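You operate a simulated robot arm through the tools that you are given. There is no shell and no other tool.

You run a simulated robot arm. Do the job below in one go: nothing can be reset, and whatever is moved stays where it is left.

JOB
Plug the pump in, prime it, switch it on and open the blue valve.
Fine: plug in and three strokes of the yellow plunger before the switch.

The check looks at the end state, three seconds after you hand in, the way a careful person would. Anything else that was tipped, shoved, dropped, spilled or broken makes it a failure.

ROBOT AND FRAMES
A 7-joint arm with a fingered hand, fixed in place. Base frame: the origin is at the foot of the arm, x ahead of it, y to its left, z up; the work surface is at about z = 0.88. Lengths are in m, angles in rad, forces in N, time in s.
With the tool pointing down near the work surface it reaches from about 0.48 to 0.9 m from the base axis. Its first joint turns from -2.496 to 2.496 rad. Payload 3 kg.
Tool frame: the origin (TCP) lies between the finger pads and is the grasp point; the fingertips stand 0.026 m ahead of it; z points along the fingers, y is the line along which they close. Largest opening 0.148 m; the body of the gripper starts 0.073 m behind the TCP. The gripper is a hand of 3 fingers: y runs from the thumb to the fingers, the wrist lies at [0, 0, -0.229] in the tool frame.
Orientation is that of the tool frame in the base frame, as [roll, pitch, yaw] about the fixed x, y, z axes, in that order (R = Rz(yaw) Ry(pitch) Rx(roll)). With the fingers straight down and closing along the base's y, the tool's x points along the base's -x, its y along +y and its z along -z.

CONTROLS
- The arm moves only by the tool arm_command. Its arguments are lists of equal length, an entry for each row: "linear": the shift along the tool's x, y, z in m, a list of three; "delta_rot": the turn, a rotation vector about the tool's x, y, z in rad, a list of three. In form: {"linear": [[x, y, z], ...], "delta_rot": [[wx, wy, wz], ...]}. A call has 1 to 20 rows; each row is the pose to reach, as a shift and turn from the pose commanded when the call began, along the tool's axes at that moment. A row lasts 0.2 s, in which the tool goes at most 0.05 m and 0.15 rad; a call with a longer step from one row to the next is refused whole. Where a pose cannot be reached the arm comes as near as it can. A force on the tool above 40 N (or 10 N above the force at the start of the call, whichever is more), or a blocked arm, ends the call early, and 0.2 s more pass. In this call time passes only in rows, and 0.2 s behind the last. The reply holds the time, the measured pose of the TCP, the force on the tool along the base axes, the opening and the grip force, in the units named above and with some noise, with the torque about the TCP (base axes, N m) and any sound that the robot's microphone picked up, and new pictures: "pictures" is both (left out), scene, wrist or none.
- Cameras (640 x 400 px; columns grow to the right, rows downward): "scene" is fixed at [0.0483, 0.5, 1.6448]; the picture's right is [-0.66, -0.75, 0.00], its down [-0.46, 0.40, -0.79] and it looks along [0.59, -0.52, -0.61] (base axes); focal length 343 px, centre (320, 200). "wrist" rides on the gripper at [0.068, -0.039, -0.09] in the tool frame; the picture's right is [0.50, 0.87, 0.00], its down [-0.66, 0.38, -0.65] and it looks along [-0.57, 0.33, 0.76] (tool axes); focal length 222 px, centre (320, 200). There is no depth. A picture from a camera that has moved, and an enlarged one, comes with that camera's place and axes in the base frame and with its lens.
- raise_lower(by): slides the trunk up (or, below 0, down) by that many m; the arm rides with it, the base frame stays. It gives what a move gives, with no picture.
- set_fingers(finger1, finger2, thumb_bend): sets how far each is bent, from 0 (flat) to 100 (curled in); at 30 the hand is open as for a grip, at 70 the pads meet at the TCP. One left out holds its place. A second passes; each finger stops where it meets its share of the squeeze, and holds until it gets a number again. It is the only way to open and close the hand. It gives what a move gives, with no picture; readings hold the bend of each and the force on the fingers (four entries, about 0 where the hand has none), thumb and palm.
- enlarge(camera, box): a new picture of the part [left, top, right, bottom] of that camera's present view, enlarged. It takes no simulated time.
- hand_in(): hands the job in; it is judged then, once.

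Places have to be worked out from the pictures, the camera data and where the tool is seen. Open the gripper and draw the arm clear of the work before you hand the job in, unless the task says otherwise.

The tools are called by a JSON object that holds its "method" and its "body". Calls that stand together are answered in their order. arm_command: Moves the arm, as the interface text tells. Its arguments: {"type":"object","properties":{"linear":{"type":"array","items":{"type":"array","items":{"type":"number"}}},"delta_rot":{"type":"array","items":{"type":"array","items":{"type":"number"}}},"pictures":{"type":"string","enum":["both","scene","wrist","none"]}},"required":["linear","delta_rot"]} The other tools are called the same way: raise_lower (by) slides the trunk up or down; set_fingers (finger1, finger2, thumb_bend) moves the fingers one by one; enlarge (camera, box) takes an enlarged picture of a part of a camera's view; hand_in () hands the job in.

At the start:

```text
time_s: 0.0
eef_pos: [0.7435, 0.1265, 1.2511]
ee_rot: [3.141, -0.002, 3.14]
wrist_force: [-0.2, -0.7, -0.8]
wrist_torque: [0.02, -0.01, -0.03]
finger_gap: 0.1479
gripper_force: 0.2
shape: jaw
bend: [30.0, 30.0, 30.0]
finger forces: [0.0, 0.1, 0.1, 0.0, 0.0, 0.0]
trunk travel left (down, up): [-0.655, 0.235]
```

scene: 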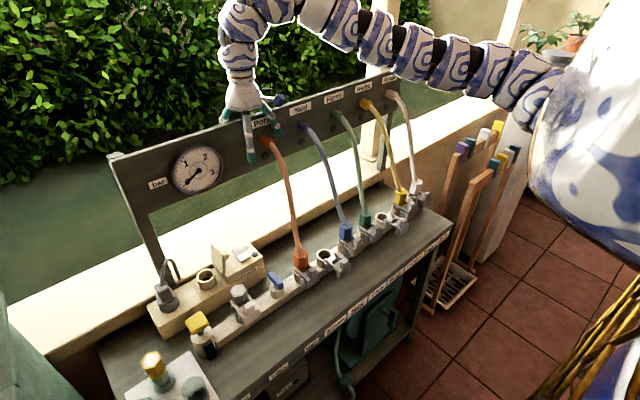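
wrist: 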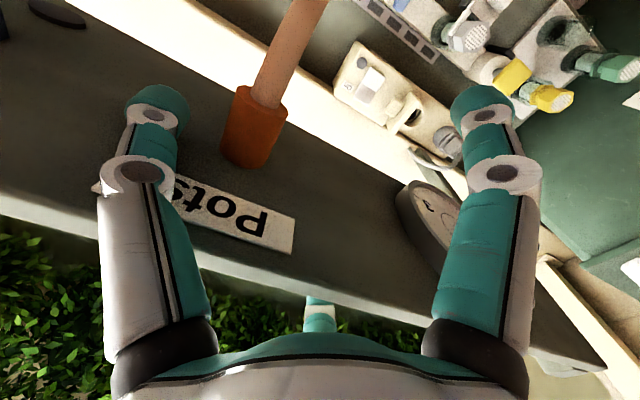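

The pictures show a bench with a panel, hoses, a socket strip, a pump and several valves. I enlarge parts of the scene view to tell the items apart.

{"method": "enlarge", "body": {"camera": "scene", "box": [100, 220, 300, 345]}}

{"method": "enlarge", "body": {"camera": "scene", "box": [100, 300, 260, 400]}}

{"method": "enlarge", "body": {"camera": "scene", "box": [270, 170, 470, 295]}}

{"method": "enlarge", "body": {"camera": "scene", "box": [240, 230, 460, 400]}}

{"method": "enlarge", "body": {"camera": "scene", "box": [240, 60, 440, 185]}}

{"method": "enlarge", "body": {"camera": "wrist", "box": [320, 0, 640, 200]}}

```text
3.20 times, centred on (200, 282) of scene
camera zoom: at [0.0483, 0.5, 1.6448], right [-0.66, -0.75, 0.0], down [-0.46, 0.4, -0.79], along [0.59, -0.52, -0.61], focal length 1097 px, centre (704, -64)
```

zoom: 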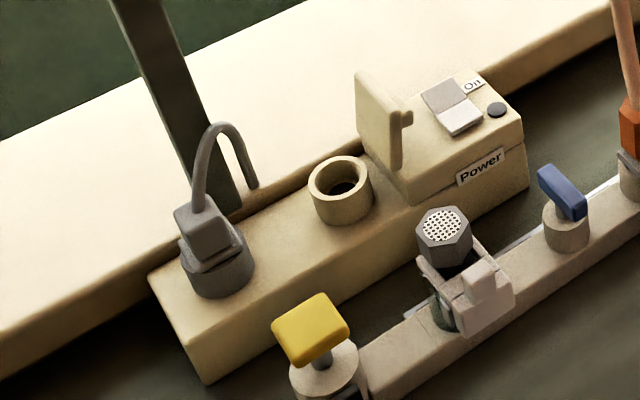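

```text
4.00 times, centred on (180, 350) of scene
camera zoom: at [0.0483, 0.5, 1.6448], right [-0.66, -0.75, 0.0], down [-0.46, 0.4, -0.79], along [0.59, -0.52, -0.61], focal length 1371 px, centre (880, -400)
```

zoom: 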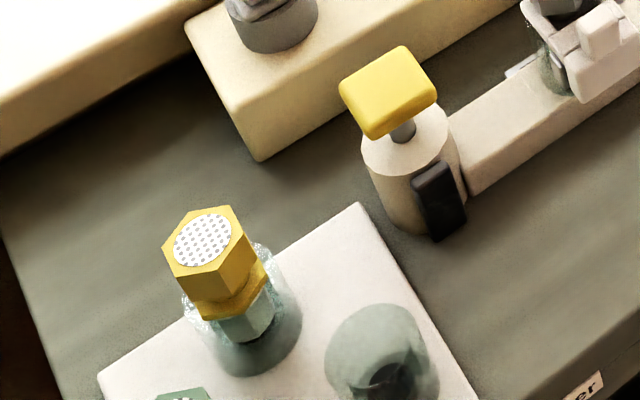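

```text
3.20 times, centred on (370, 232) of scene
camera zoom: at [0.0483, 0.5, 1.6448], right [-0.66, -0.75, 0.0], down [-0.46, 0.4, -0.79], along [0.59, -0.52, -0.61], focal length 1097 px, centre (160, 96)
```

zoom: 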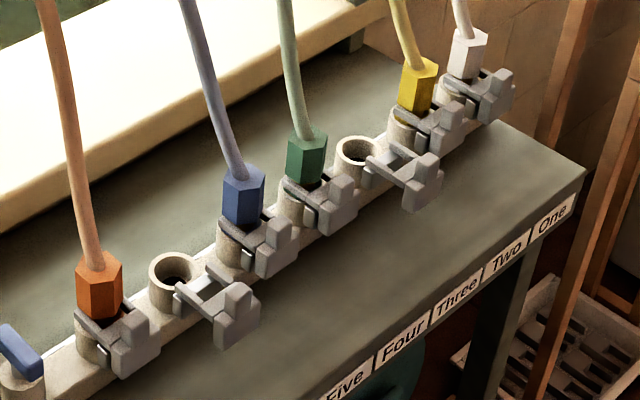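

```text
2.35 times, centred on (350, 315) of scene
camera zoom: at [0.0483, 0.5, 1.6448], right [-0.66, -0.75, 0.0], down [-0.46, 0.4, -0.79], along [0.59, -0.52, -0.61], focal length 807 px, centre (249, -71)
```

zoom: 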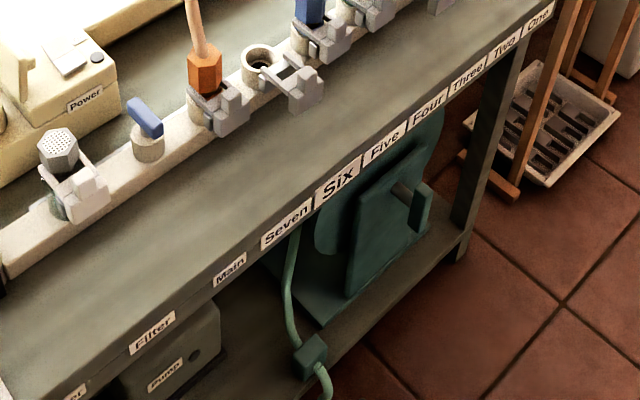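

```text
3.20 times, centred on (340, 122) of scene
camera zoom: at [0.0483, 0.5, 1.6448], right [-0.66, -0.75, 0.0], down [-0.46, 0.4, -0.79], along [0.59, -0.52, -0.61], focal length 1097 px, centre (256, 448)
```

zoom: 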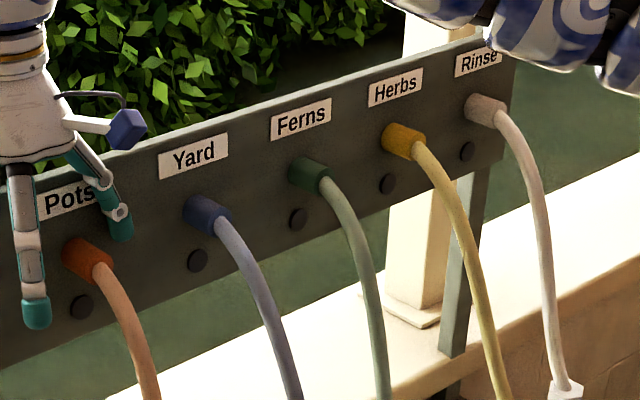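

```text
2.00 times, centred on (480, 100) of wrist
camera zoom: at [0.6754, 0.0883, 1.3394], right [-0.5, 0.87, 0.0], down [0.66, 0.38, 0.65], along [0.57, 0.33, -0.76], focal length 444 px, centre (0, 400)
```

zoom: 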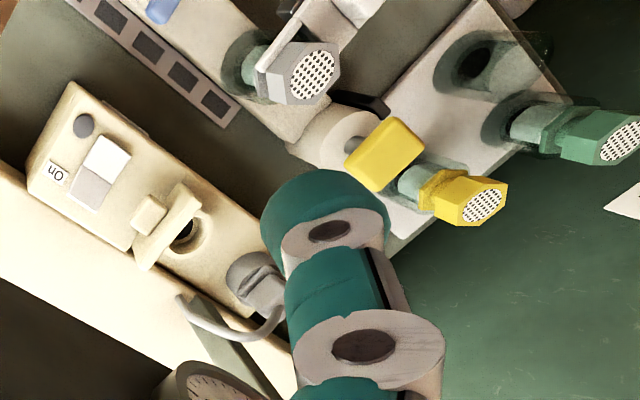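

The hand sits just in front of the panel, with the orange hose between its fingers. I lift straight up first, then draw back toward the power strip for a better wrist view.

{"method": "arm_command", "body": {"linear": [[0, 0, -0.05], [0, 0, -0.1], [0.04, 0, -0.1], [0.08, 0.02, -0.1], [0.12, 0.045, -0.1], [0.15, 0.08, -0.09], [0.18, 0.11, -0.07], [0.2, 0.13, -0.03], [0.2, 0.13, 0.01]], "delta_rot": [[0, 0, 0], [0, 0, 0], [0, 0, 0], [0, 0, 0], [0, 0, 0], [0, 0, 0], [0, 0, 0], [0, 0, 0], [0, 0, 0]]}}

```text
time_s: 0.5
eef_pos: [0.7498, 0.1331, 1.2751]
ee_rot: [-3.137, -0.013, 3.139]
wrist_force: [-23.9, -4.7, -0.7]
wrist_torque: [0.13, -0.16, -1.89]
finger_gap: 0.1478
gripper_force: 0.0
shape: jaw
bend: [30.0, 30.0, 28.0]
finger forces: [0.0, 0.0, 0.1, 0.1, 23.7, 0.0]
out of reach, approached as far as the arm can: row 1, 2
trunk travel left (down, up): [-0.655, 0.235]
stopped in row 2: the force on the tool passed its limit at 64 N (the readings are from after the stop); the commanded pose is now the measured one
camera wrist: at [0.6839, 0.0949, 1.3659], right [-0.5, 0.87, 0.0], down [0.67, 0.38, 0.64], along [0.56, 0.32, -0.77], focal length 222 px, centre (320, 200)
```

scene: 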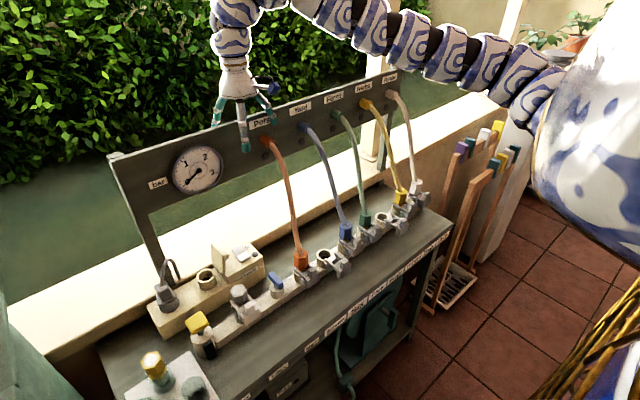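
wrist: 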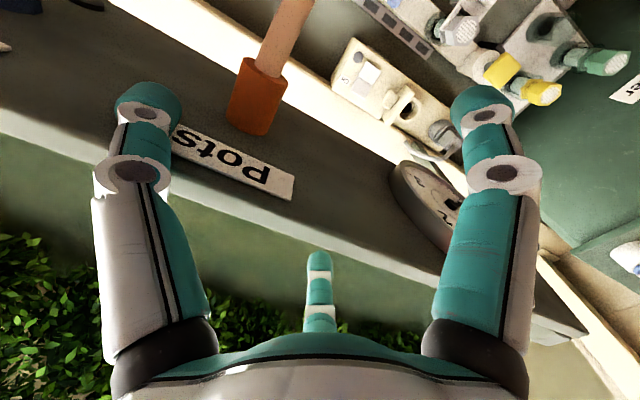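

Lifting was out of reach and the thumb pressed the panel (about −24 N in x). I back straight away from the panel by a small amount.

{"method": "arm_command", "body": {"linear": [[0.01, 0, 0], [0.025, 0, 0]], "delta_rot": [[0, 0, 0], [0, 0, 0]]}}

```text
time_s: 1.1
eef_pos: [0.731, 0.1345, 1.2657]
ee_rot: [3.14, -0.01, 3.138]
wrist_force: [0.1, -0.3, -0.3]
wrist_torque: [-0.04, -0.02, 0.0]
finger_gap: 0.1479
gripper_force: 0.1
shape: jaw
bend: [30.0, 30.0, 30.0]
finger forces: [0.1, 0.1, 0.1, 0.1, 0.0, 0.0]
out of reach, approached as far as the arm can: row 1, 2
trunk travel left (down, up): [-0.655, 0.235]
camera wrist: at [0.6653, 0.0971, 1.3559], right [-0.5, 0.87, 0.01], down [0.66, 0.38, 0.65], along [0.56, 0.33, -0.76], focal length 222 px, centre (320, 200)
```

scene: 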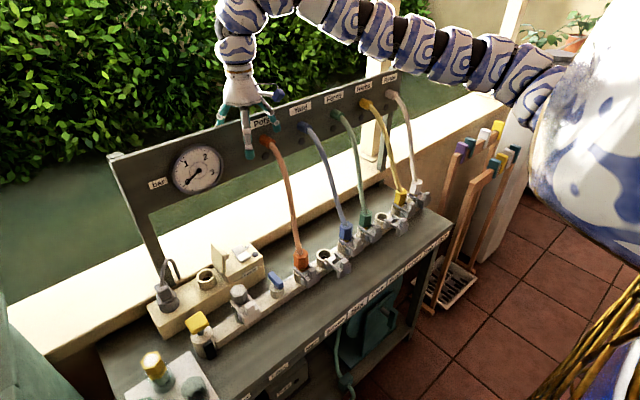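
wrist: 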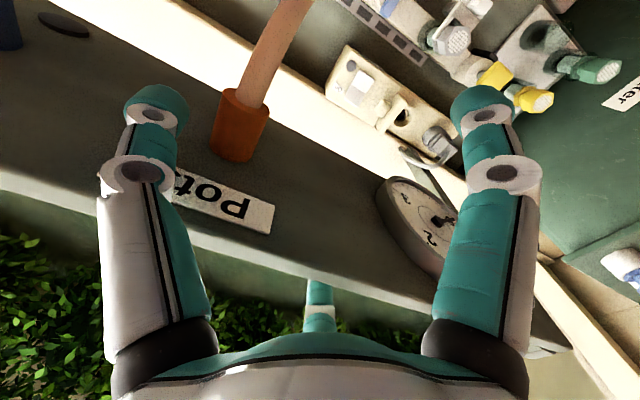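

Contact is gone. Raising the trunk lifts the whole arm above the panel and hoses.

{"method": "raise_lower", "body": {"by": 0.12}}

```text
time_s: 2.6
eef_pos: [0.7326, 0.1357, 1.3863]
ee_rot: [3.141, -0.012, 3.141]
wrist_force: [0.5, -0.3, 0.4]
wrist_torque: [-0.02, 0.03, 0.03]
finger_gap: 0.148
gripper_force: 0.0
shape: jaw
bend: [30.0, 30.0, 30.0]
finger forces: [0.0, 0.0, 0.0, 0.0, 0.0, 0.1]
trunk travel left (down, up): [-0.775, 0.115]
```

The tool is now at z≈1.39, above the panel. I move back and to the left, watching for reach limits.

{"method": "arm_command", "body": {"linear": [[0.04, 0, 0], [0.08, 0.02, 0], [0.11, 0.05, 0.01], [0.14, 0.08, 0.03], [0.16, 0.11, 0.06]], "delta_rot": [[0, 0, 0], [0, 0, 0], [0, 0, 0], [0, 0, 0], [0, 0, 0]]}}

```text
time_s: 3.8
eef_pos: [0.6492, 0.253, 1.3858]
ee_rot: [3.137, -0.01, 3.139]
wrist_force: [-0.1, 0.4, 0.4]
wrist_torque: [0.02, 0.03, -0.05]
finger_gap: 0.1479
gripper_force: 0.0
shape: jaw
bend: [30.0, 30.0, 30.0]
finger forces: [0.0, 0.0, 0.0, 0.0, 0.0, 0.0]
out of reach, approached as far as the arm can: row 1, 2, 3, 4, 5
trunk travel left (down, up): [-0.775, 0.115]
camera wrist: at [0.5824, 0.2156, 1.4755], right [-0.5, 0.87, 0.01], down [0.66, 0.37, 0.65], along [0.56, 0.33, -0.76], focal length 222 px, centre (320, 200)
```

scene: 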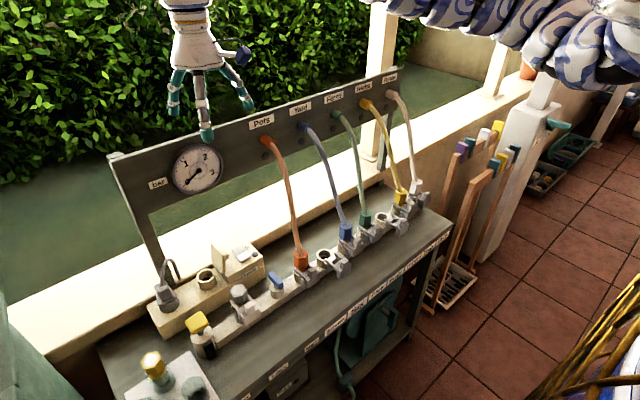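
wrist: 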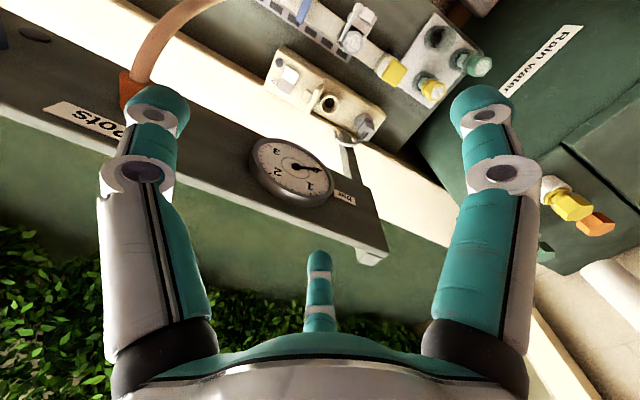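

The arm cannot fold closer at this height, so lower heights give more room. I go down and back together, staying clear of the panel (x≈0.76) and the orange hose (y≈0.1).

{"method": "arm_command", "body": {"linear": [[0, 0, 0.04], [0, 0, 0.08], [0.03, 0, 0.11], [0.06, 0, 0.14], [0.09, 0, 0.16]], "delta_rot": [[0, 0, 0], [0, 0, 0], [0, 0, 0], [0, 0, 0], [0, 0, 0]]}}

```text
time_s: 5.0
eef_pos: [0.6487, 0.253, 1.3859]
ee_rot: [3.138, -0.01, 3.138]
wrist_force: [0.0, -0.8, -0.4]
wrist_torque: [-0.03, 0.03, 0.01]
finger_gap: 0.1481
gripper_force: 0.0
shape: jaw
bend: [30.0, 30.0, 30.0]
finger forces: [0.0, 0.0, 0.1, 0.1, 0.0, 0.0]
out of reach, approached as far as the arm can: row 1, 2, 3, 4, 5
trunk travel left (down, up): [-0.775, 0.115]
camera wrist: at [0.5821, 0.2161, 1.4756], right [-0.5, 0.87, 0.01], down [0.66, 0.37, 0.65], along [0.56, 0.33, -0.76], focal length 222 px, centre (320, 200)
```

scene: 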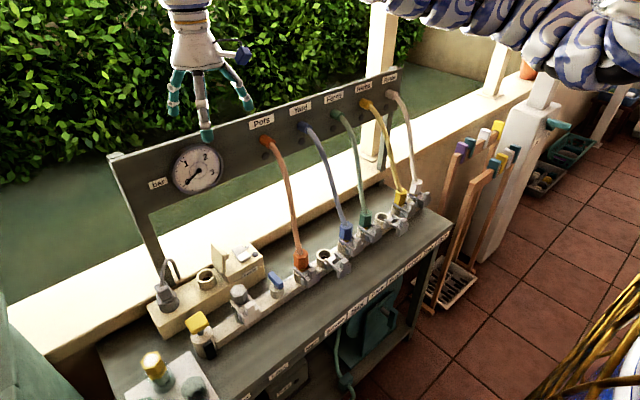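
wrist: 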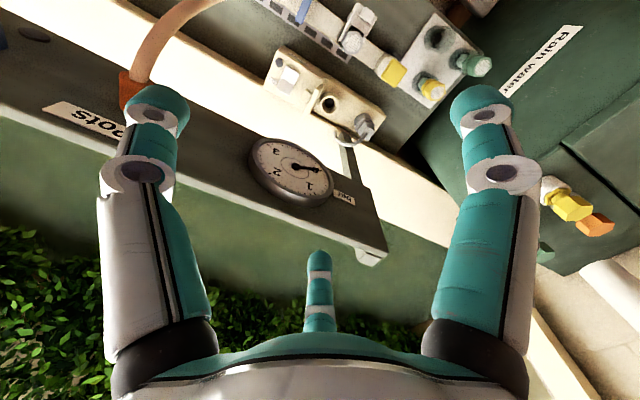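

The arm did not move, so the commanded pose has probably run ahead of the measured one. I step the command back forward and up (safe either way, well above the panel) to bring the two together.

{"method": "arm_command", "body": {"linear": [[-0.04, 0, -0.01], [-0.08, 0, -0.02], [-0.12, 0, -0.02], [-0.16, 0, -0.02]], "delta_rot": [[0, 0, 0], [0, 0, 0], [0, 0, 0], [0, 0, 0]]}}

```text
time_s: 6.2
eef_pos: [0.8335, 0.2039, 1.4051]
ee_rot: [-3.132, -0.006, 3.082]
wrist_force: [0.2, -0.6, -0.3]
wrist_torque: [-0.02, -0.03, -0.02]
finger_gap: 0.148
gripper_force: 0.1
shape: jaw
bend: [30.0, 30.0, 30.0]
finger forces: [0.1, 0.1, 0.0, 0.0, 0.0, 0.0]
trunk travel left (down, up): [-0.775, 0.115]
stopped in row 4: the arm was blocked; the commanded pose is now the measured one
camera wrist: at [0.7646, 0.171, 1.4937], right [-0.45, 0.89, 0.0], down [0.68, 0.34, 0.65], along [0.58, 0.29, -0.76], focal length 222 px, centre (320, 200)
```

scene: 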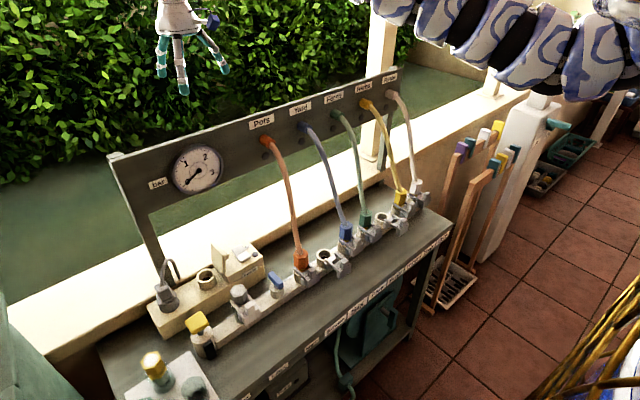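
wrist: 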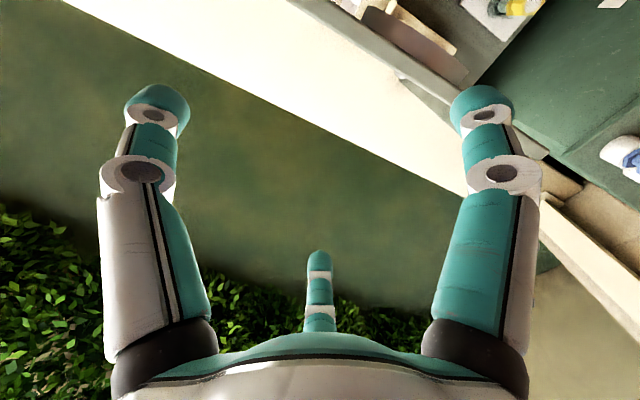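

The tool is now at (0.83, 0.20, 1.41), and the commanded pose has been reset to the measured one. I take a few small steps back and left to see how the arm tracks.

{"method": "arm_command", "body": {"linear": [[0.02, 0.02, 0.005], [0.04, 0.04, 0.01], [0.06, 0.06, 0.015]], "delta_rot": [[0, 0, 0], [0, 0, 0], [0, 0, 0]], "pictures": "scene"}}

```text
time_s: 7.0
eef_pos: [0.7778, 0.2648, 1.3884]
ee_rot: [-3.135, -0.005, 3.084]
wrist_force: [-0.9, 0.2, -0.1]
wrist_torque: [-0.01, 0.0, -0.02]
finger_gap: 0.1479
gripper_force: 0.1
shape: jaw
bend: [30.0, 30.0, 30.0]
finger forces: [0.2, 0.0, 0.0, 0.0, 0.1, 0.0]
trunk travel left (down, up): [-0.775, 0.115]
```

scene: 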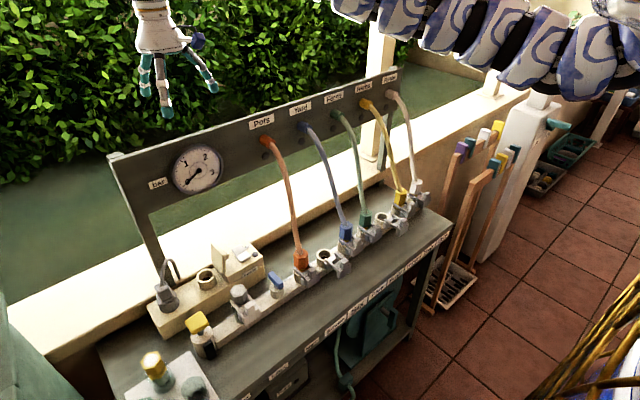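

Tracking is good now. I continue back and left in similar steps to about (0.66, 0.36).

{"method": "arm_command", "body": {"linear": [[0.03, 0.025, 0.005], [0.06, 0.05, 0.01], [0.09, 0.075, 0.01], [0.12, 0.1, 0.015]], "delta_rot": [[0, 0, -0.015], [0, 0, -0.03], [0, 0, -0.045], [0, 0, -0.057]], "pictures": "wrist"}}

```text
time_s: 8.0
eef_pos: [0.6657, 0.372, 1.3734]
ee_rot: [-3.136, -0.006, 3.138]
wrist_force: [-0.3, -0.1, -0.1]
wrist_torque: [0.03, -0.02, 0.0]
finger_gap: 0.1479
gripper_force: 0.1
shape: jaw
bend: [30.0, 30.0, 30.0]
finger forces: [0.0, 0.0, 0.0, 0.0, 0.0, 0.1]
trunk travel left (down, up): [-0.775, 0.115]
camera wrist: at [0.5997, 0.3359, 1.4635], right [-0.5, 0.87, 0.0], down [0.66, 0.38, 0.65], along [0.56, 0.32, -0.76], focal length 222 px, centre (320, 200)
```

wrist: 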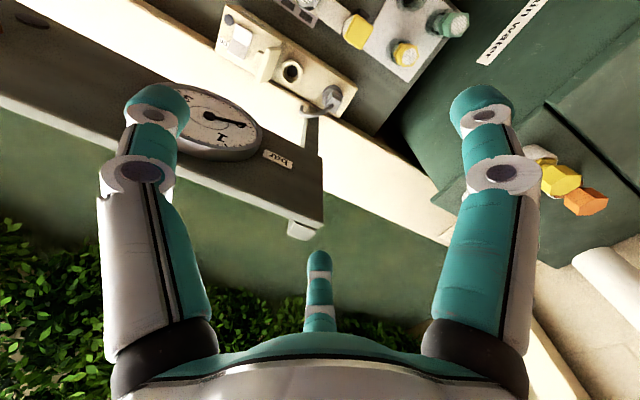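

Good. Now I go back and down in front of the panel, to look at the power strip from closer.

{"method": "arm_command", "body": {"linear": [[0.03, -0.01, 0.01], [0.05, -0.02, 0.04], [0.07, -0.03, 0.07], [0.08, -0.04, 0.11], [0.09, -0.05, 0.14]], "delta_rot": [[0, 0, 0], [0, 0, 0], [0, 0, 0], [0, 0, 0], [0, 0, 0]]}}

```text
time_s: 9.2
eef_pos: [0.5962, 0.3416, 1.2914]
ee_rot: [-3.134, -0.007, 3.139]
wrist_force: [0.6, -0.4, 0.2]
wrist_torque: [0.02, 0.02, 0.02]
finger_gap: 0.148
gripper_force: 0.0
shape: jaw
bend: [30.0, 30.0, 30.0]
finger forces: [0.1, 0.1, 0.0, 0.0, 0.0, 0.0]
out of reach, approached as far as the arm can: row 4, 5
trunk travel left (down, up): [-0.775, 0.115]
camera wrist: at [0.529, 0.3052, 1.3806], right [-0.5, 0.87, 0.0], down [0.66, 0.38, 0.65], along [0.56, 0.32, -0.76], focal length 222 px, centre (320, 200)
```

scene: 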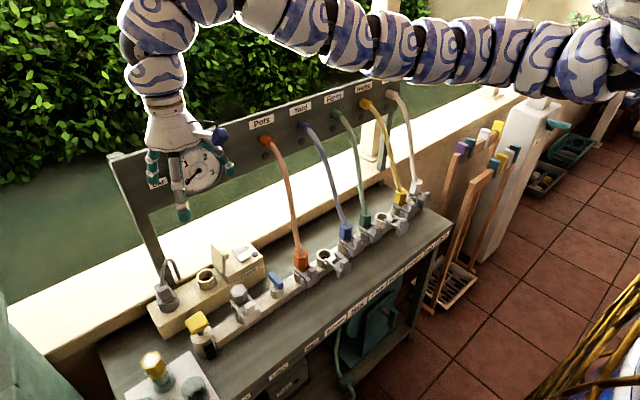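
wrist: 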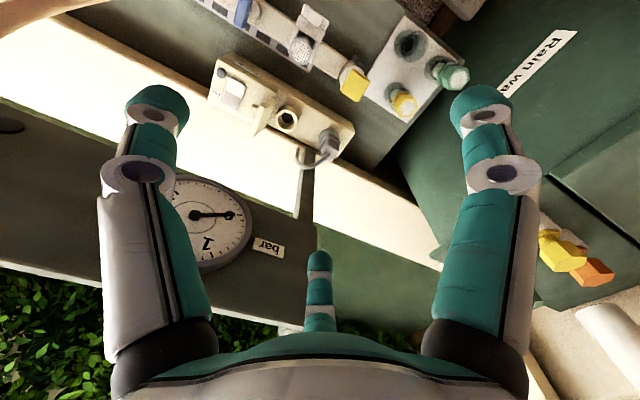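

Again the arm can't fold closer at this height, so I go straight down here, where there is free air above the strip, before moving in.

{"method": "arm_command", "body": {"linear": [[-0.01, 0.01, 0.03], [-0.01, 0.01, 0.06], [-0.01, 0.01, 0.09]], "delta_rot": [[0, 0, 0], [0, 0, 0], [0, 0, 0]]}}

```text
time_s: 10.0
eef_pos: [0.6055, 0.3518, 1.2006]
ee_rot: [-3.134, -0.007, 3.141]
wrist_force: [-0.9, 0.5, 0.9]
wrist_torque: [-0.01, 0.01, 0.0]
finger_gap: 0.148
gripper_force: 0.0
shape: jaw
bend: [30.0, 30.0, 30.0]
finger forces: [0.1, 0.1, 0.0, 0.0, 0.2, 0.0]
trunk travel left (down, up): [-0.775, 0.115]
camera wrist: at [0.538, 0.3153, 1.2908], right [-0.5, 0.87, 0.0], down [0.66, 0.38, 0.65], along [0.56, 0.32, -0.76], focal length 222 px, centre (320, 200)
```

scene: 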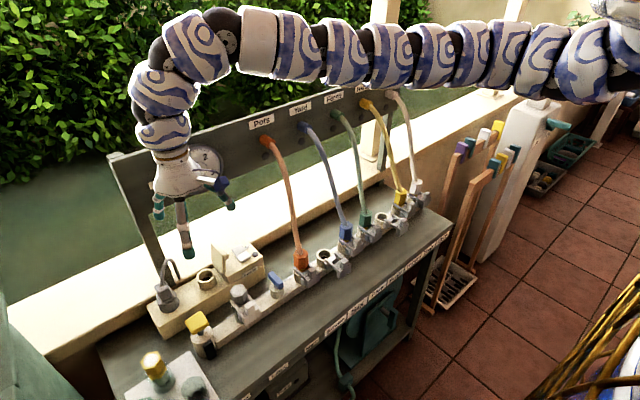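
wrist: 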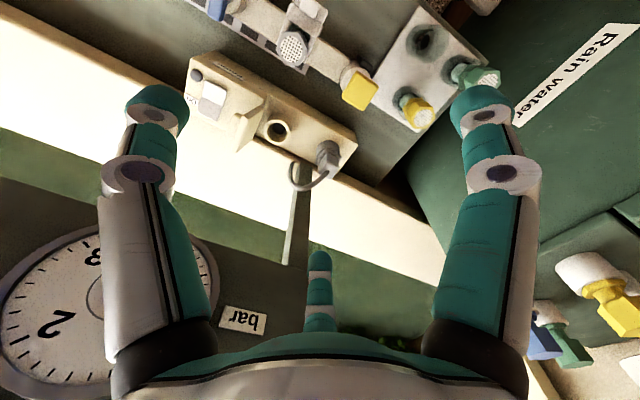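

The strip is in clear view. I enlarge both cameras on it to triangulate the plug, socket, switch, plunger and blue valve.

{"method": "enlarge", "body": {"camera": "wrist", "box": [160, 0, 400, 150]}}

{"method": "enlarge", "body": {"camera": "wrist", "box": [180, 50, 360, 200]}}

{"method": "enlarge", "body": {"camera": "scene", "box": [140, 230, 300, 330]}}

{"method": "enlarge", "body": {"camera": "scene", "box": [140, 250, 220, 300]}}

```text
2.67 times, centred on (280, 75) of wrist
camera zoom: at [0.538, 0.3153, 1.2908], right [-0.5, 0.87, 0.0], down [0.66, 0.38, 0.65], along [0.56, 0.32, -0.76], focal length 592 px, centre (427, 533)
```

zoom: 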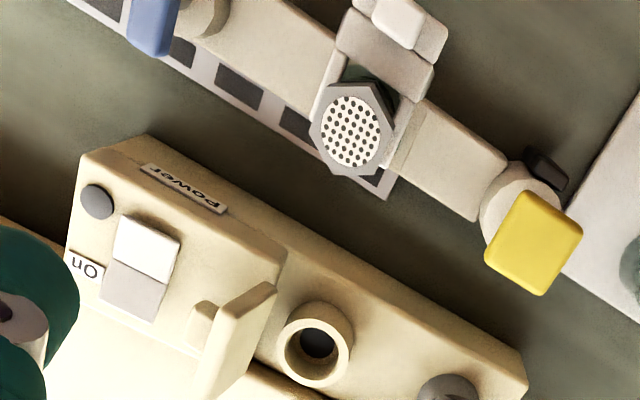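

```text
2.67 times, centred on (270, 125) of wrist
camera zoom: at [0.538, 0.3153, 1.2908], right [-0.5, 0.87, 0.0], down [0.66, 0.38, 0.65], along [0.56, 0.32, -0.76], focal length 592 px, centre (453, 400)
```

zoom: 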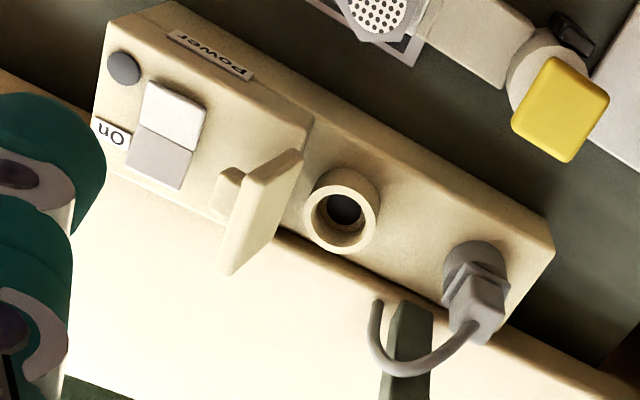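

```text
4.00 times, centred on (220, 280) of scene
camera zoom: at [0.0483, 0.5, 1.6448], right [-0.66, -0.75, 0.0], down [-0.46, 0.4, -0.79], along [0.59, -0.52, -0.61], focal length 1371 px, centre (720, -120)
```

zoom: 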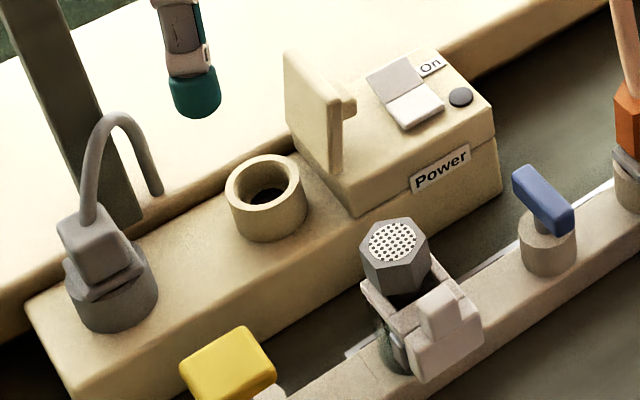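

```text
8.00 times, centred on (180, 275) of scene
camera zoom: at [0.0483, 0.5, 1.6448], right [-0.66, -0.75, 0.0], down [-0.46, 0.4, -0.79], along [0.59, -0.52, -0.61], focal length 2743 px, centre (1440, -400)
```

zoom: 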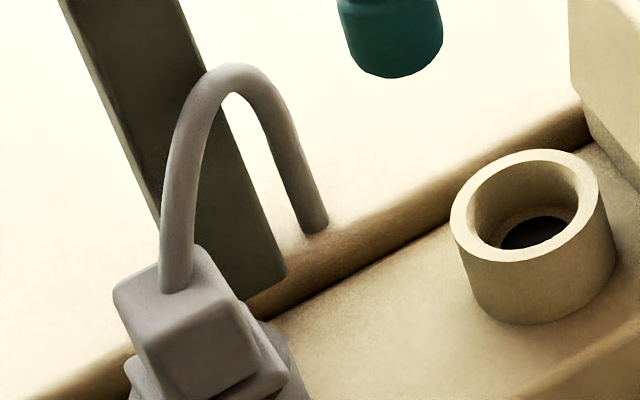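

Rays intersect with the plug top near (0.72, 0.44, 0.95), socket rim near (0.72, 0.33, 0.90), rocker near (0.725, 0.215, 0.91) and plunger knob near (0.59, 0.41, 0.93). I move lower for a closer, more accurate view of the plug.

{"method": "arm_command", "body": {"linear": [[-0.01, 0.01, 0.04], [-0.02, 0.02, 0.08], [-0.03, 0.03, 0.11], [-0.03, 0.03, 0.13]], "delta_rot": [[0, 0, 0], [0, 0, 0], [0, 0, 0], [0, 0, 0]]}}

{"method": "enlarge", "body": {"camera": "wrist", "box": [200, 60, 440, 210]}}

{"method": "enlarge", "body": {"camera": "wrist", "box": [160, 0, 400, 150]}}

```text
time_s: 11.0
eef_pos: [0.6365, 0.3824, 1.0728]
ee_rot: [-3.135, -0.006, 3.14]
wrist_force: [0.6, 0.5, 0.0]
wrist_torque: [0.02, 0.01, 0.0]
finger_gap: 0.1479
gripper_force: 0.1
shape: jaw
bend: [30.0, 30.0, 30.0]
finger forces: [0.1, 0.1, 0.0, 0.0, 0.0, 0.1]
trunk travel left (down, up): [-0.775, 0.115]
camera wrist: at [0.568, 0.3455, 1.163], right [-0.5, 0.87, 0.0], down [0.66, 0.38, 0.65], along [0.56, 0.32, -0.76], focal length 222 px, centre (320, 200)
```

scene: 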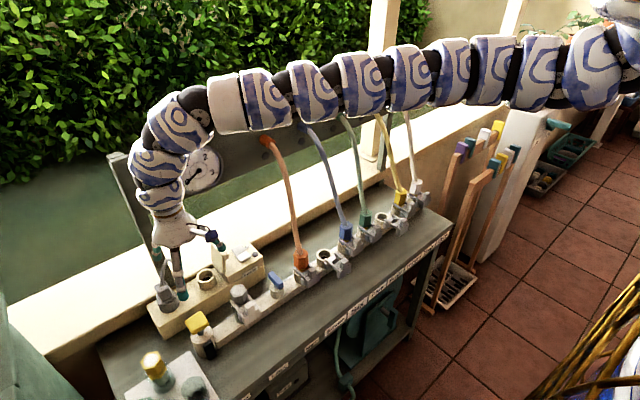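
wrist: 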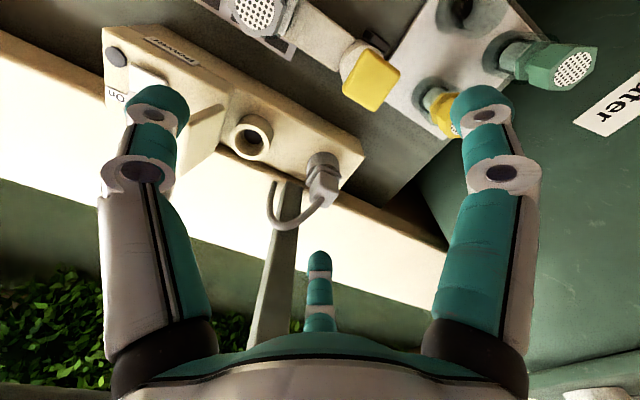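

```text
2.67 times, centred on (320, 135) of wrist
camera zoom: at [0.568, 0.3455, 1.163], right [-0.5, 0.87, 0.0], down [0.66, 0.38, 0.65], along [0.56, 0.32, -0.76], focal length 592 px, centre (320, 373)
```

zoom: 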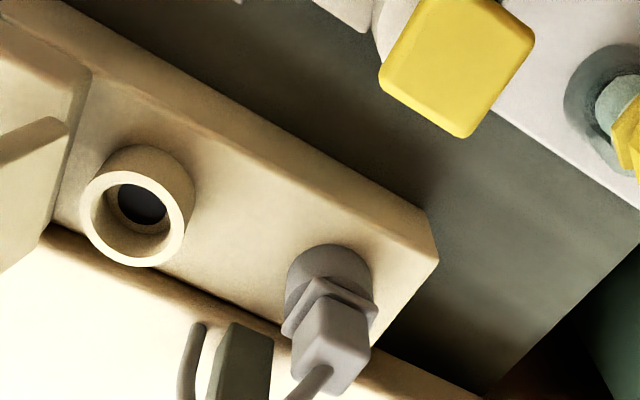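

```text
2.67 times, centred on (280, 75) of wrist
camera zoom: at [0.568, 0.3455, 1.163], right [-0.5, 0.87, 0.0], down [0.66, 0.38, 0.65], along [0.56, 0.32, -0.76], focal length 592 px, centre (427, 533)
```

zoom: 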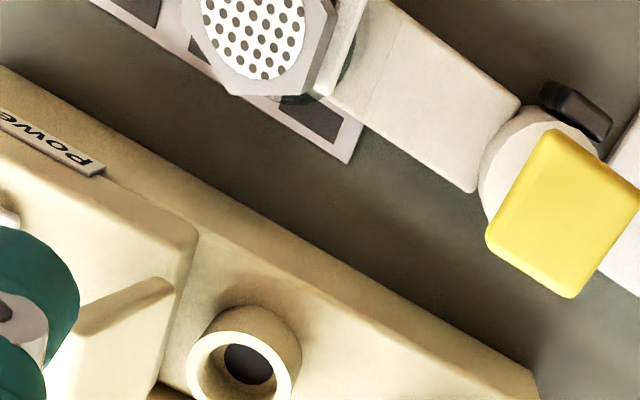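

The wrist ray pair agrees well: plug top ≈(0.716, 0.4385, 0.953), socket rim ≈(0.722, 0.333, 0.902). The gauge sticks out to about x=0.70 at z≈1.24, so I will need to lean the hand back. I look closer at the plug, holder and lid.

{"method": "enlarge", "body": {"camera": "scene", "box": [145, 268, 193, 318]}}

{"method": "enlarge", "body": {"camera": "scene", "box": [200, 230, 280, 290]}}

{"method": "enlarge", "body": {"camera": "wrist", "box": [280, 130, 360, 230]}}

{"method": "enlarge", "body": {"camera": "scene", "box": [180, 300, 230, 370]}}

```text
8.00 times, centred on (169, 293) of scene
camera zoom: at [0.0483, 0.5, 1.6448], right [-0.66, -0.75, 0.0], down [-0.46, 0.4, -0.79], along [0.59, -0.52, -0.61], focal length 2743 px, centre (1528, -544)
```

zoom: 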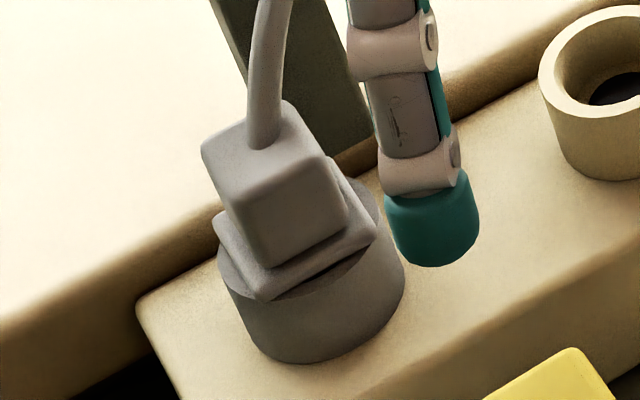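

```text
6.67 times, centred on (240, 260) of scene
camera zoom: at [0.0483, 0.5, 1.6448], right [-0.66, -0.75, 0.0], down [-0.46, 0.4, -0.79], along [0.59, -0.52, -0.61], focal length 2286 px, centre (853, -200)
```

zoom: 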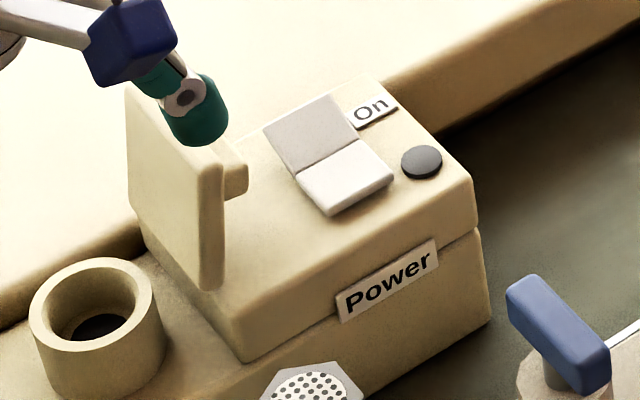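

```text
4.00 times, centred on (320, 180) of wrist
camera zoom: at [0.568, 0.3455, 1.163], right [-0.5, 0.87, 0.0], down [0.66, 0.38, 0.65], along [0.56, 0.32, -0.76], focal length 888 px, centre (320, 280)
```

zoom: 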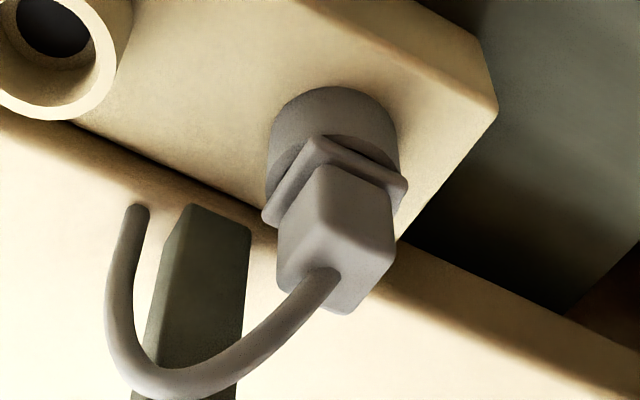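

```text
5.71 times, centred on (205, 335) of scene
camera zoom: at [0.0483, 0.5, 1.6448], right [-0.66, -0.75, 0.0], down [-0.46, 0.4, -0.79], along [0.59, -0.52, -0.61], focal length 1959 px, centre (977, -571)
```

zoom: 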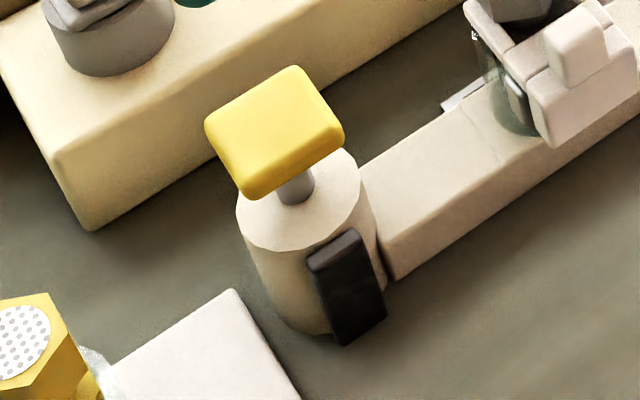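

The plug is a roughly 3 cm cube on a flange, sitting on a wide holder ring. I look at the wrist section of the arm to know how thick it is, since it must pass in front of the panel and gauge.

{"method": "enlarge", "body": {"camera": "scene", "box": [90, 80, 290, 310]}}

{"method": "enlarge", "body": {"camera": "scene", "box": [130, 170, 240, 300]}}

```text
1.74 times, centred on (190, 195) of scene
camera zoom: at [0.0483, 0.5, 1.6448], right [-0.66, -0.75, 0.0], down [-0.46, 0.4, -0.79], along [0.59, -0.52, -0.61], focal length 596 px, centre (546, 209)
```

zoom: 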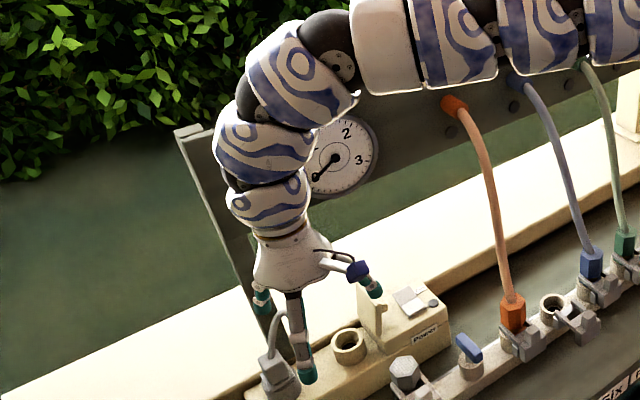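

```text
3.08 times, centred on (185, 235) of scene
camera zoom: at [0.0483, 0.5, 1.6448], right [-0.66, -0.75, 0.0], down [-0.46, 0.4, -0.79], along [0.59, -0.52, -0.61], focal length 1055 px, centre (735, 92)
```

zoom: 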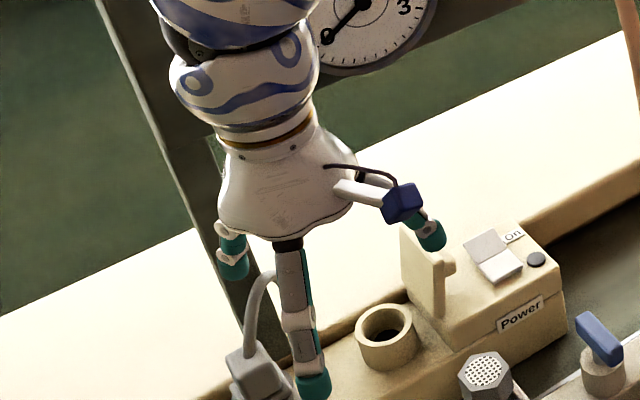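

The arm is about 9.5 cm thick from 0.15 m above the TCP, so near the panel I'll lean the hand back about 17°. I move to a pre-grasp pose along the leaned approach line, about 8 cm short of the plug.

{"method": "arm_command", "body": {"linear": [[-0.015, 0.02, 0], [-0.03, 0.04, 0], [-0.045, 0.056, 0.01], [-0.0565, 0.056, 0.035]], "delta_rot": [[0, -0.1, 0], [0, -0.2, 0], [0, -0.297, 0], [0, -0.297, 0]]}}

{"method": "enlarge", "body": {"camera": "wrist", "box": [220, 80, 420, 230]}}

{"method": "enlarge", "body": {"camera": "scene", "box": [110, 150, 270, 330]}}

```text
time_s: 12.0
eef_pos: [0.6921, 0.4374, 1.0369]
ee_rot: [-3.134, 0.291, 3.138]
wrist_force: [0.2, 0.4, 0.6]
wrist_torque: [-0.01, -0.01, 0.0]
finger_gap: 0.1479
gripper_force: 0.1
shape: jaw
bend: [30.0, 30.0, 30.0]
finger forces: [0.0, 0.0, 0.1, 0.0, 0.0, 0.1]
trunk travel left (down, up): [-0.775, 0.115]
camera wrist: at [0.6013, 0.4004, 1.1035], right [-0.48, 0.87, -0.15], down [0.44, 0.38, 0.81], along [0.76, 0.32, -0.56], focal length 222 px, centre (320, 200)
```

scene: 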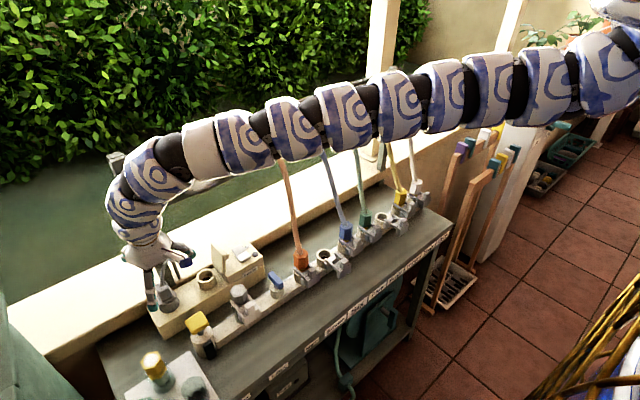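
wrist: 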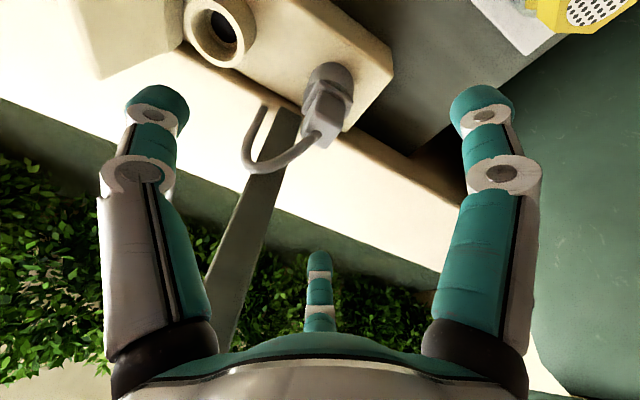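

```text
2.67 times, centred on (320, 155) of wrist
camera zoom: at [0.6013, 0.4004, 1.1035], right [-0.48, 0.87, -0.15], down [0.44, 0.38, 0.81], along [0.76, 0.32, -0.56], focal length 592 px, centre (320, 320)
```

zoom: 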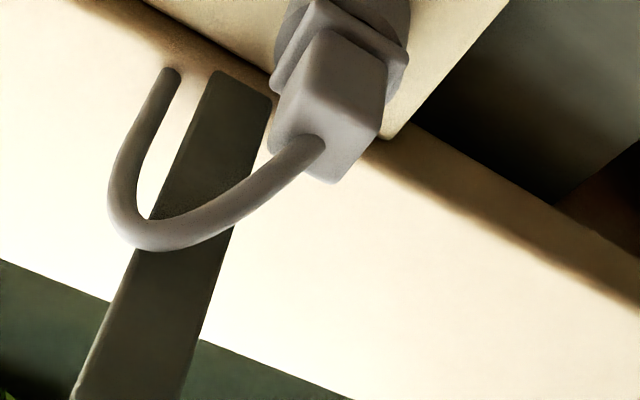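

```text
2.22 times, centred on (190, 240) of scene
camera zoom: at [0.0483, 0.5, 1.6448], right [-0.66, -0.75, 0.0], down [-0.46, 0.4, -0.79], along [0.59, -0.52, -0.61], focal length 762 px, centre (609, 111)
```

zoom: 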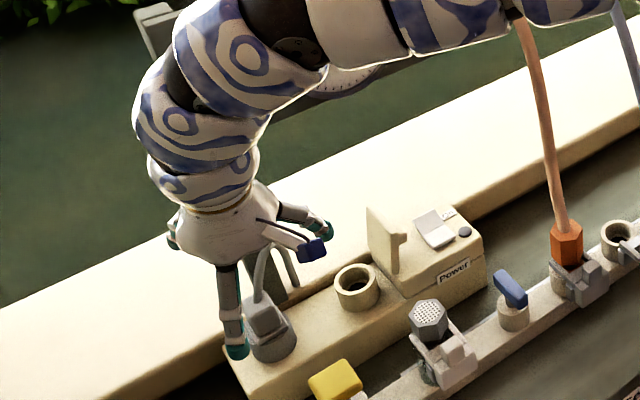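

The plug centre now reads about (0.718, 0.440), top at 0.953, and the hand lines up with it. I slide along the tool axis so that the fingertips come just above the flange.

{"method": "arm_command", "body": {"linear": [[-0.001, 0.001, 0.027], [-0.002, 0.002, 0.054], [-0.0027, 0.0026, 0.078]], "delta_rot": [[0, 0, 0], [0, 0, 0], [0, 0, 0]]}}

{"method": "enlarge", "body": {"camera": "wrist", "box": [200, 100, 440, 280]}}

{"method": "enlarge", "body": {"camera": "scene", "box": [120, 220, 240, 330]}}

```text
time_s: 12.8
eef_pos: [0.6994, 0.435, 0.9968]
ee_rot: [-3.135, 0.29, 3.14]
wrist_force: [0.3, -0.1, 0.1]
wrist_torque: [0.01, 0.0, 0.01]
finger_gap: 0.1479
gripper_force: 0.1
shape: jaw
bend: [30.0, 30.0, 30.0]
finger forces: [0.0, 0.0, 0.0, 0.0, 0.0, 0.0]
out of reach, approached as far as the arm can: row 2, 3
trunk travel left (down, up): [-0.775, 0.115]
camera wrist: at [0.6088, 0.3964, 1.0623], right [-0.48, 0.87, -0.15], down [0.44, 0.38, 0.81], along [0.76, 0.32, -0.57], focal length 222 px, centre (320, 200)
```

scene: 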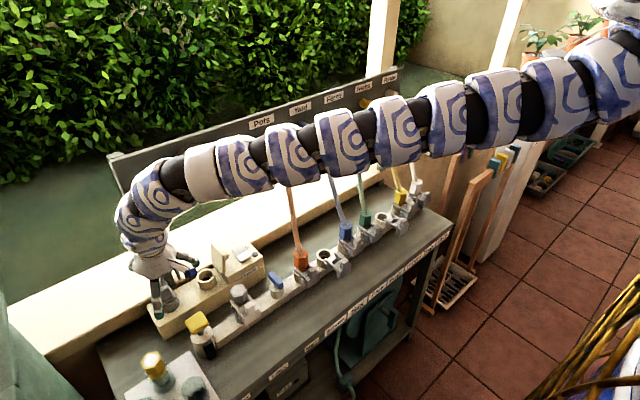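
wrist: 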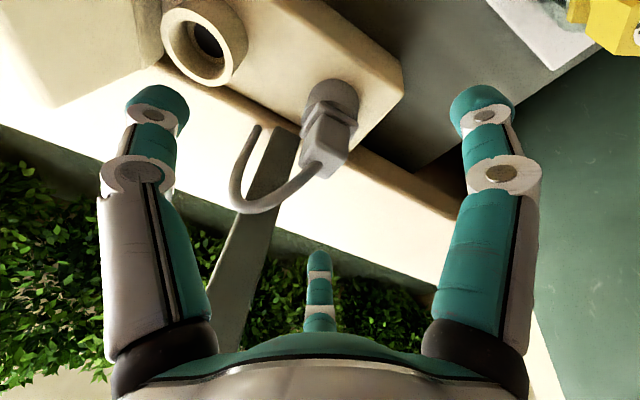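

```text
2.22 times, centred on (320, 190) of wrist
camera zoom: at [0.6088, 0.3964, 1.0623], right [-0.48, 0.87, -0.15], down [0.44, 0.38, 0.81], along [0.76, 0.32, -0.57], focal length 494 px, centre (320, 222)
```

zoom: 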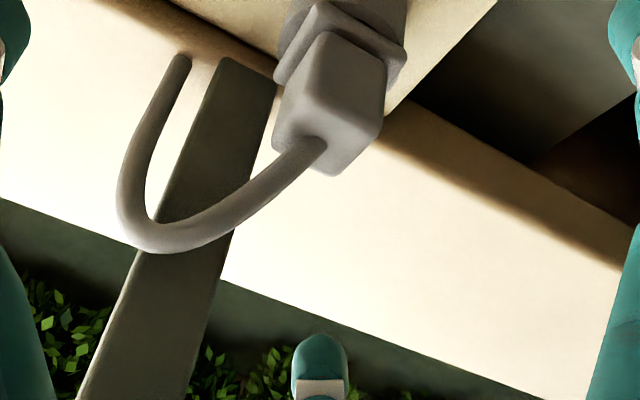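

```text
3.64 times, centred on (180, 275) of scene
camera zoom: at [0.0483, 0.5, 1.6448], right [-0.66, -0.75, 0.0], down [-0.46, 0.4, -0.79], along [0.59, -0.52, -0.61], focal length 1247 px, centre (829, -73)
```

zoom: 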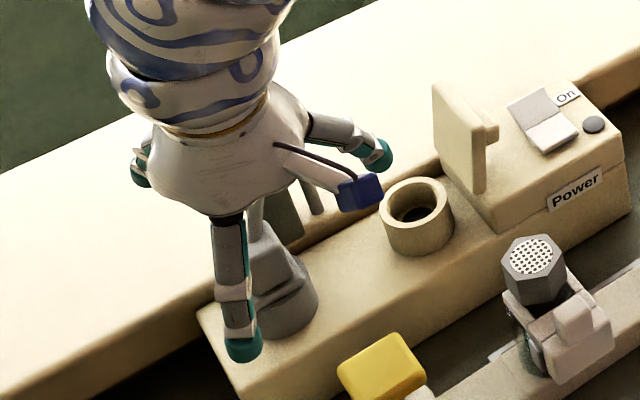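

The arm reached its limit because the trunk is too high for this depth. I back up along a clear vertical line, then lower the trunk.

{"method": "arm_command", "body": {"linear": [[-0.006, 0, -0.03], [-0.013, 0, -0.065], [-0.0191, 0, -0.0987]], "delta_rot": [[0, 0, 0], [0, 0, 0], [0, 0, 0]], "pictures": "none"}}

{"method": "raise_lower", "body": {"by": -0.1}}

```text
time_s: 13.6
eef_pos: [0.6896, 0.4341, 1.0969]
ee_rot: [-3.135, 0.292, -3.141]
wrist_force: [0.7, 0.8, 0.0]
wrist_torque: [-0.01, -0.02, 0.02]
finger_gap: 0.148
gripper_force: 0.1
shape: jaw
bend: [30.0, 30.0, 30.0]
finger forces: [0.0, 0.0, 0.0, 0.1, 0.0, 0.1]
trunk travel left (down, up): [-0.775, 0.115]
```

```text
time_s: 14.9
eef_pos: [0.6913, 0.4339, 0.9959]
ee_rot: [-3.135, 0.29, 3.141]
wrist_force: [0.0, 0.1, -0.7]
wrist_torque: [0.01, 0.04, 0.01]
finger_gap: 0.148
gripper_force: 0.1
shape: jaw
bend: [30.0, 30.0, 30.0]
finger forces: [0.0, 0.1, 0.0, 0.0, 0.0, 0.0]
trunk travel left (down, up): [-0.675, 0.215]
```

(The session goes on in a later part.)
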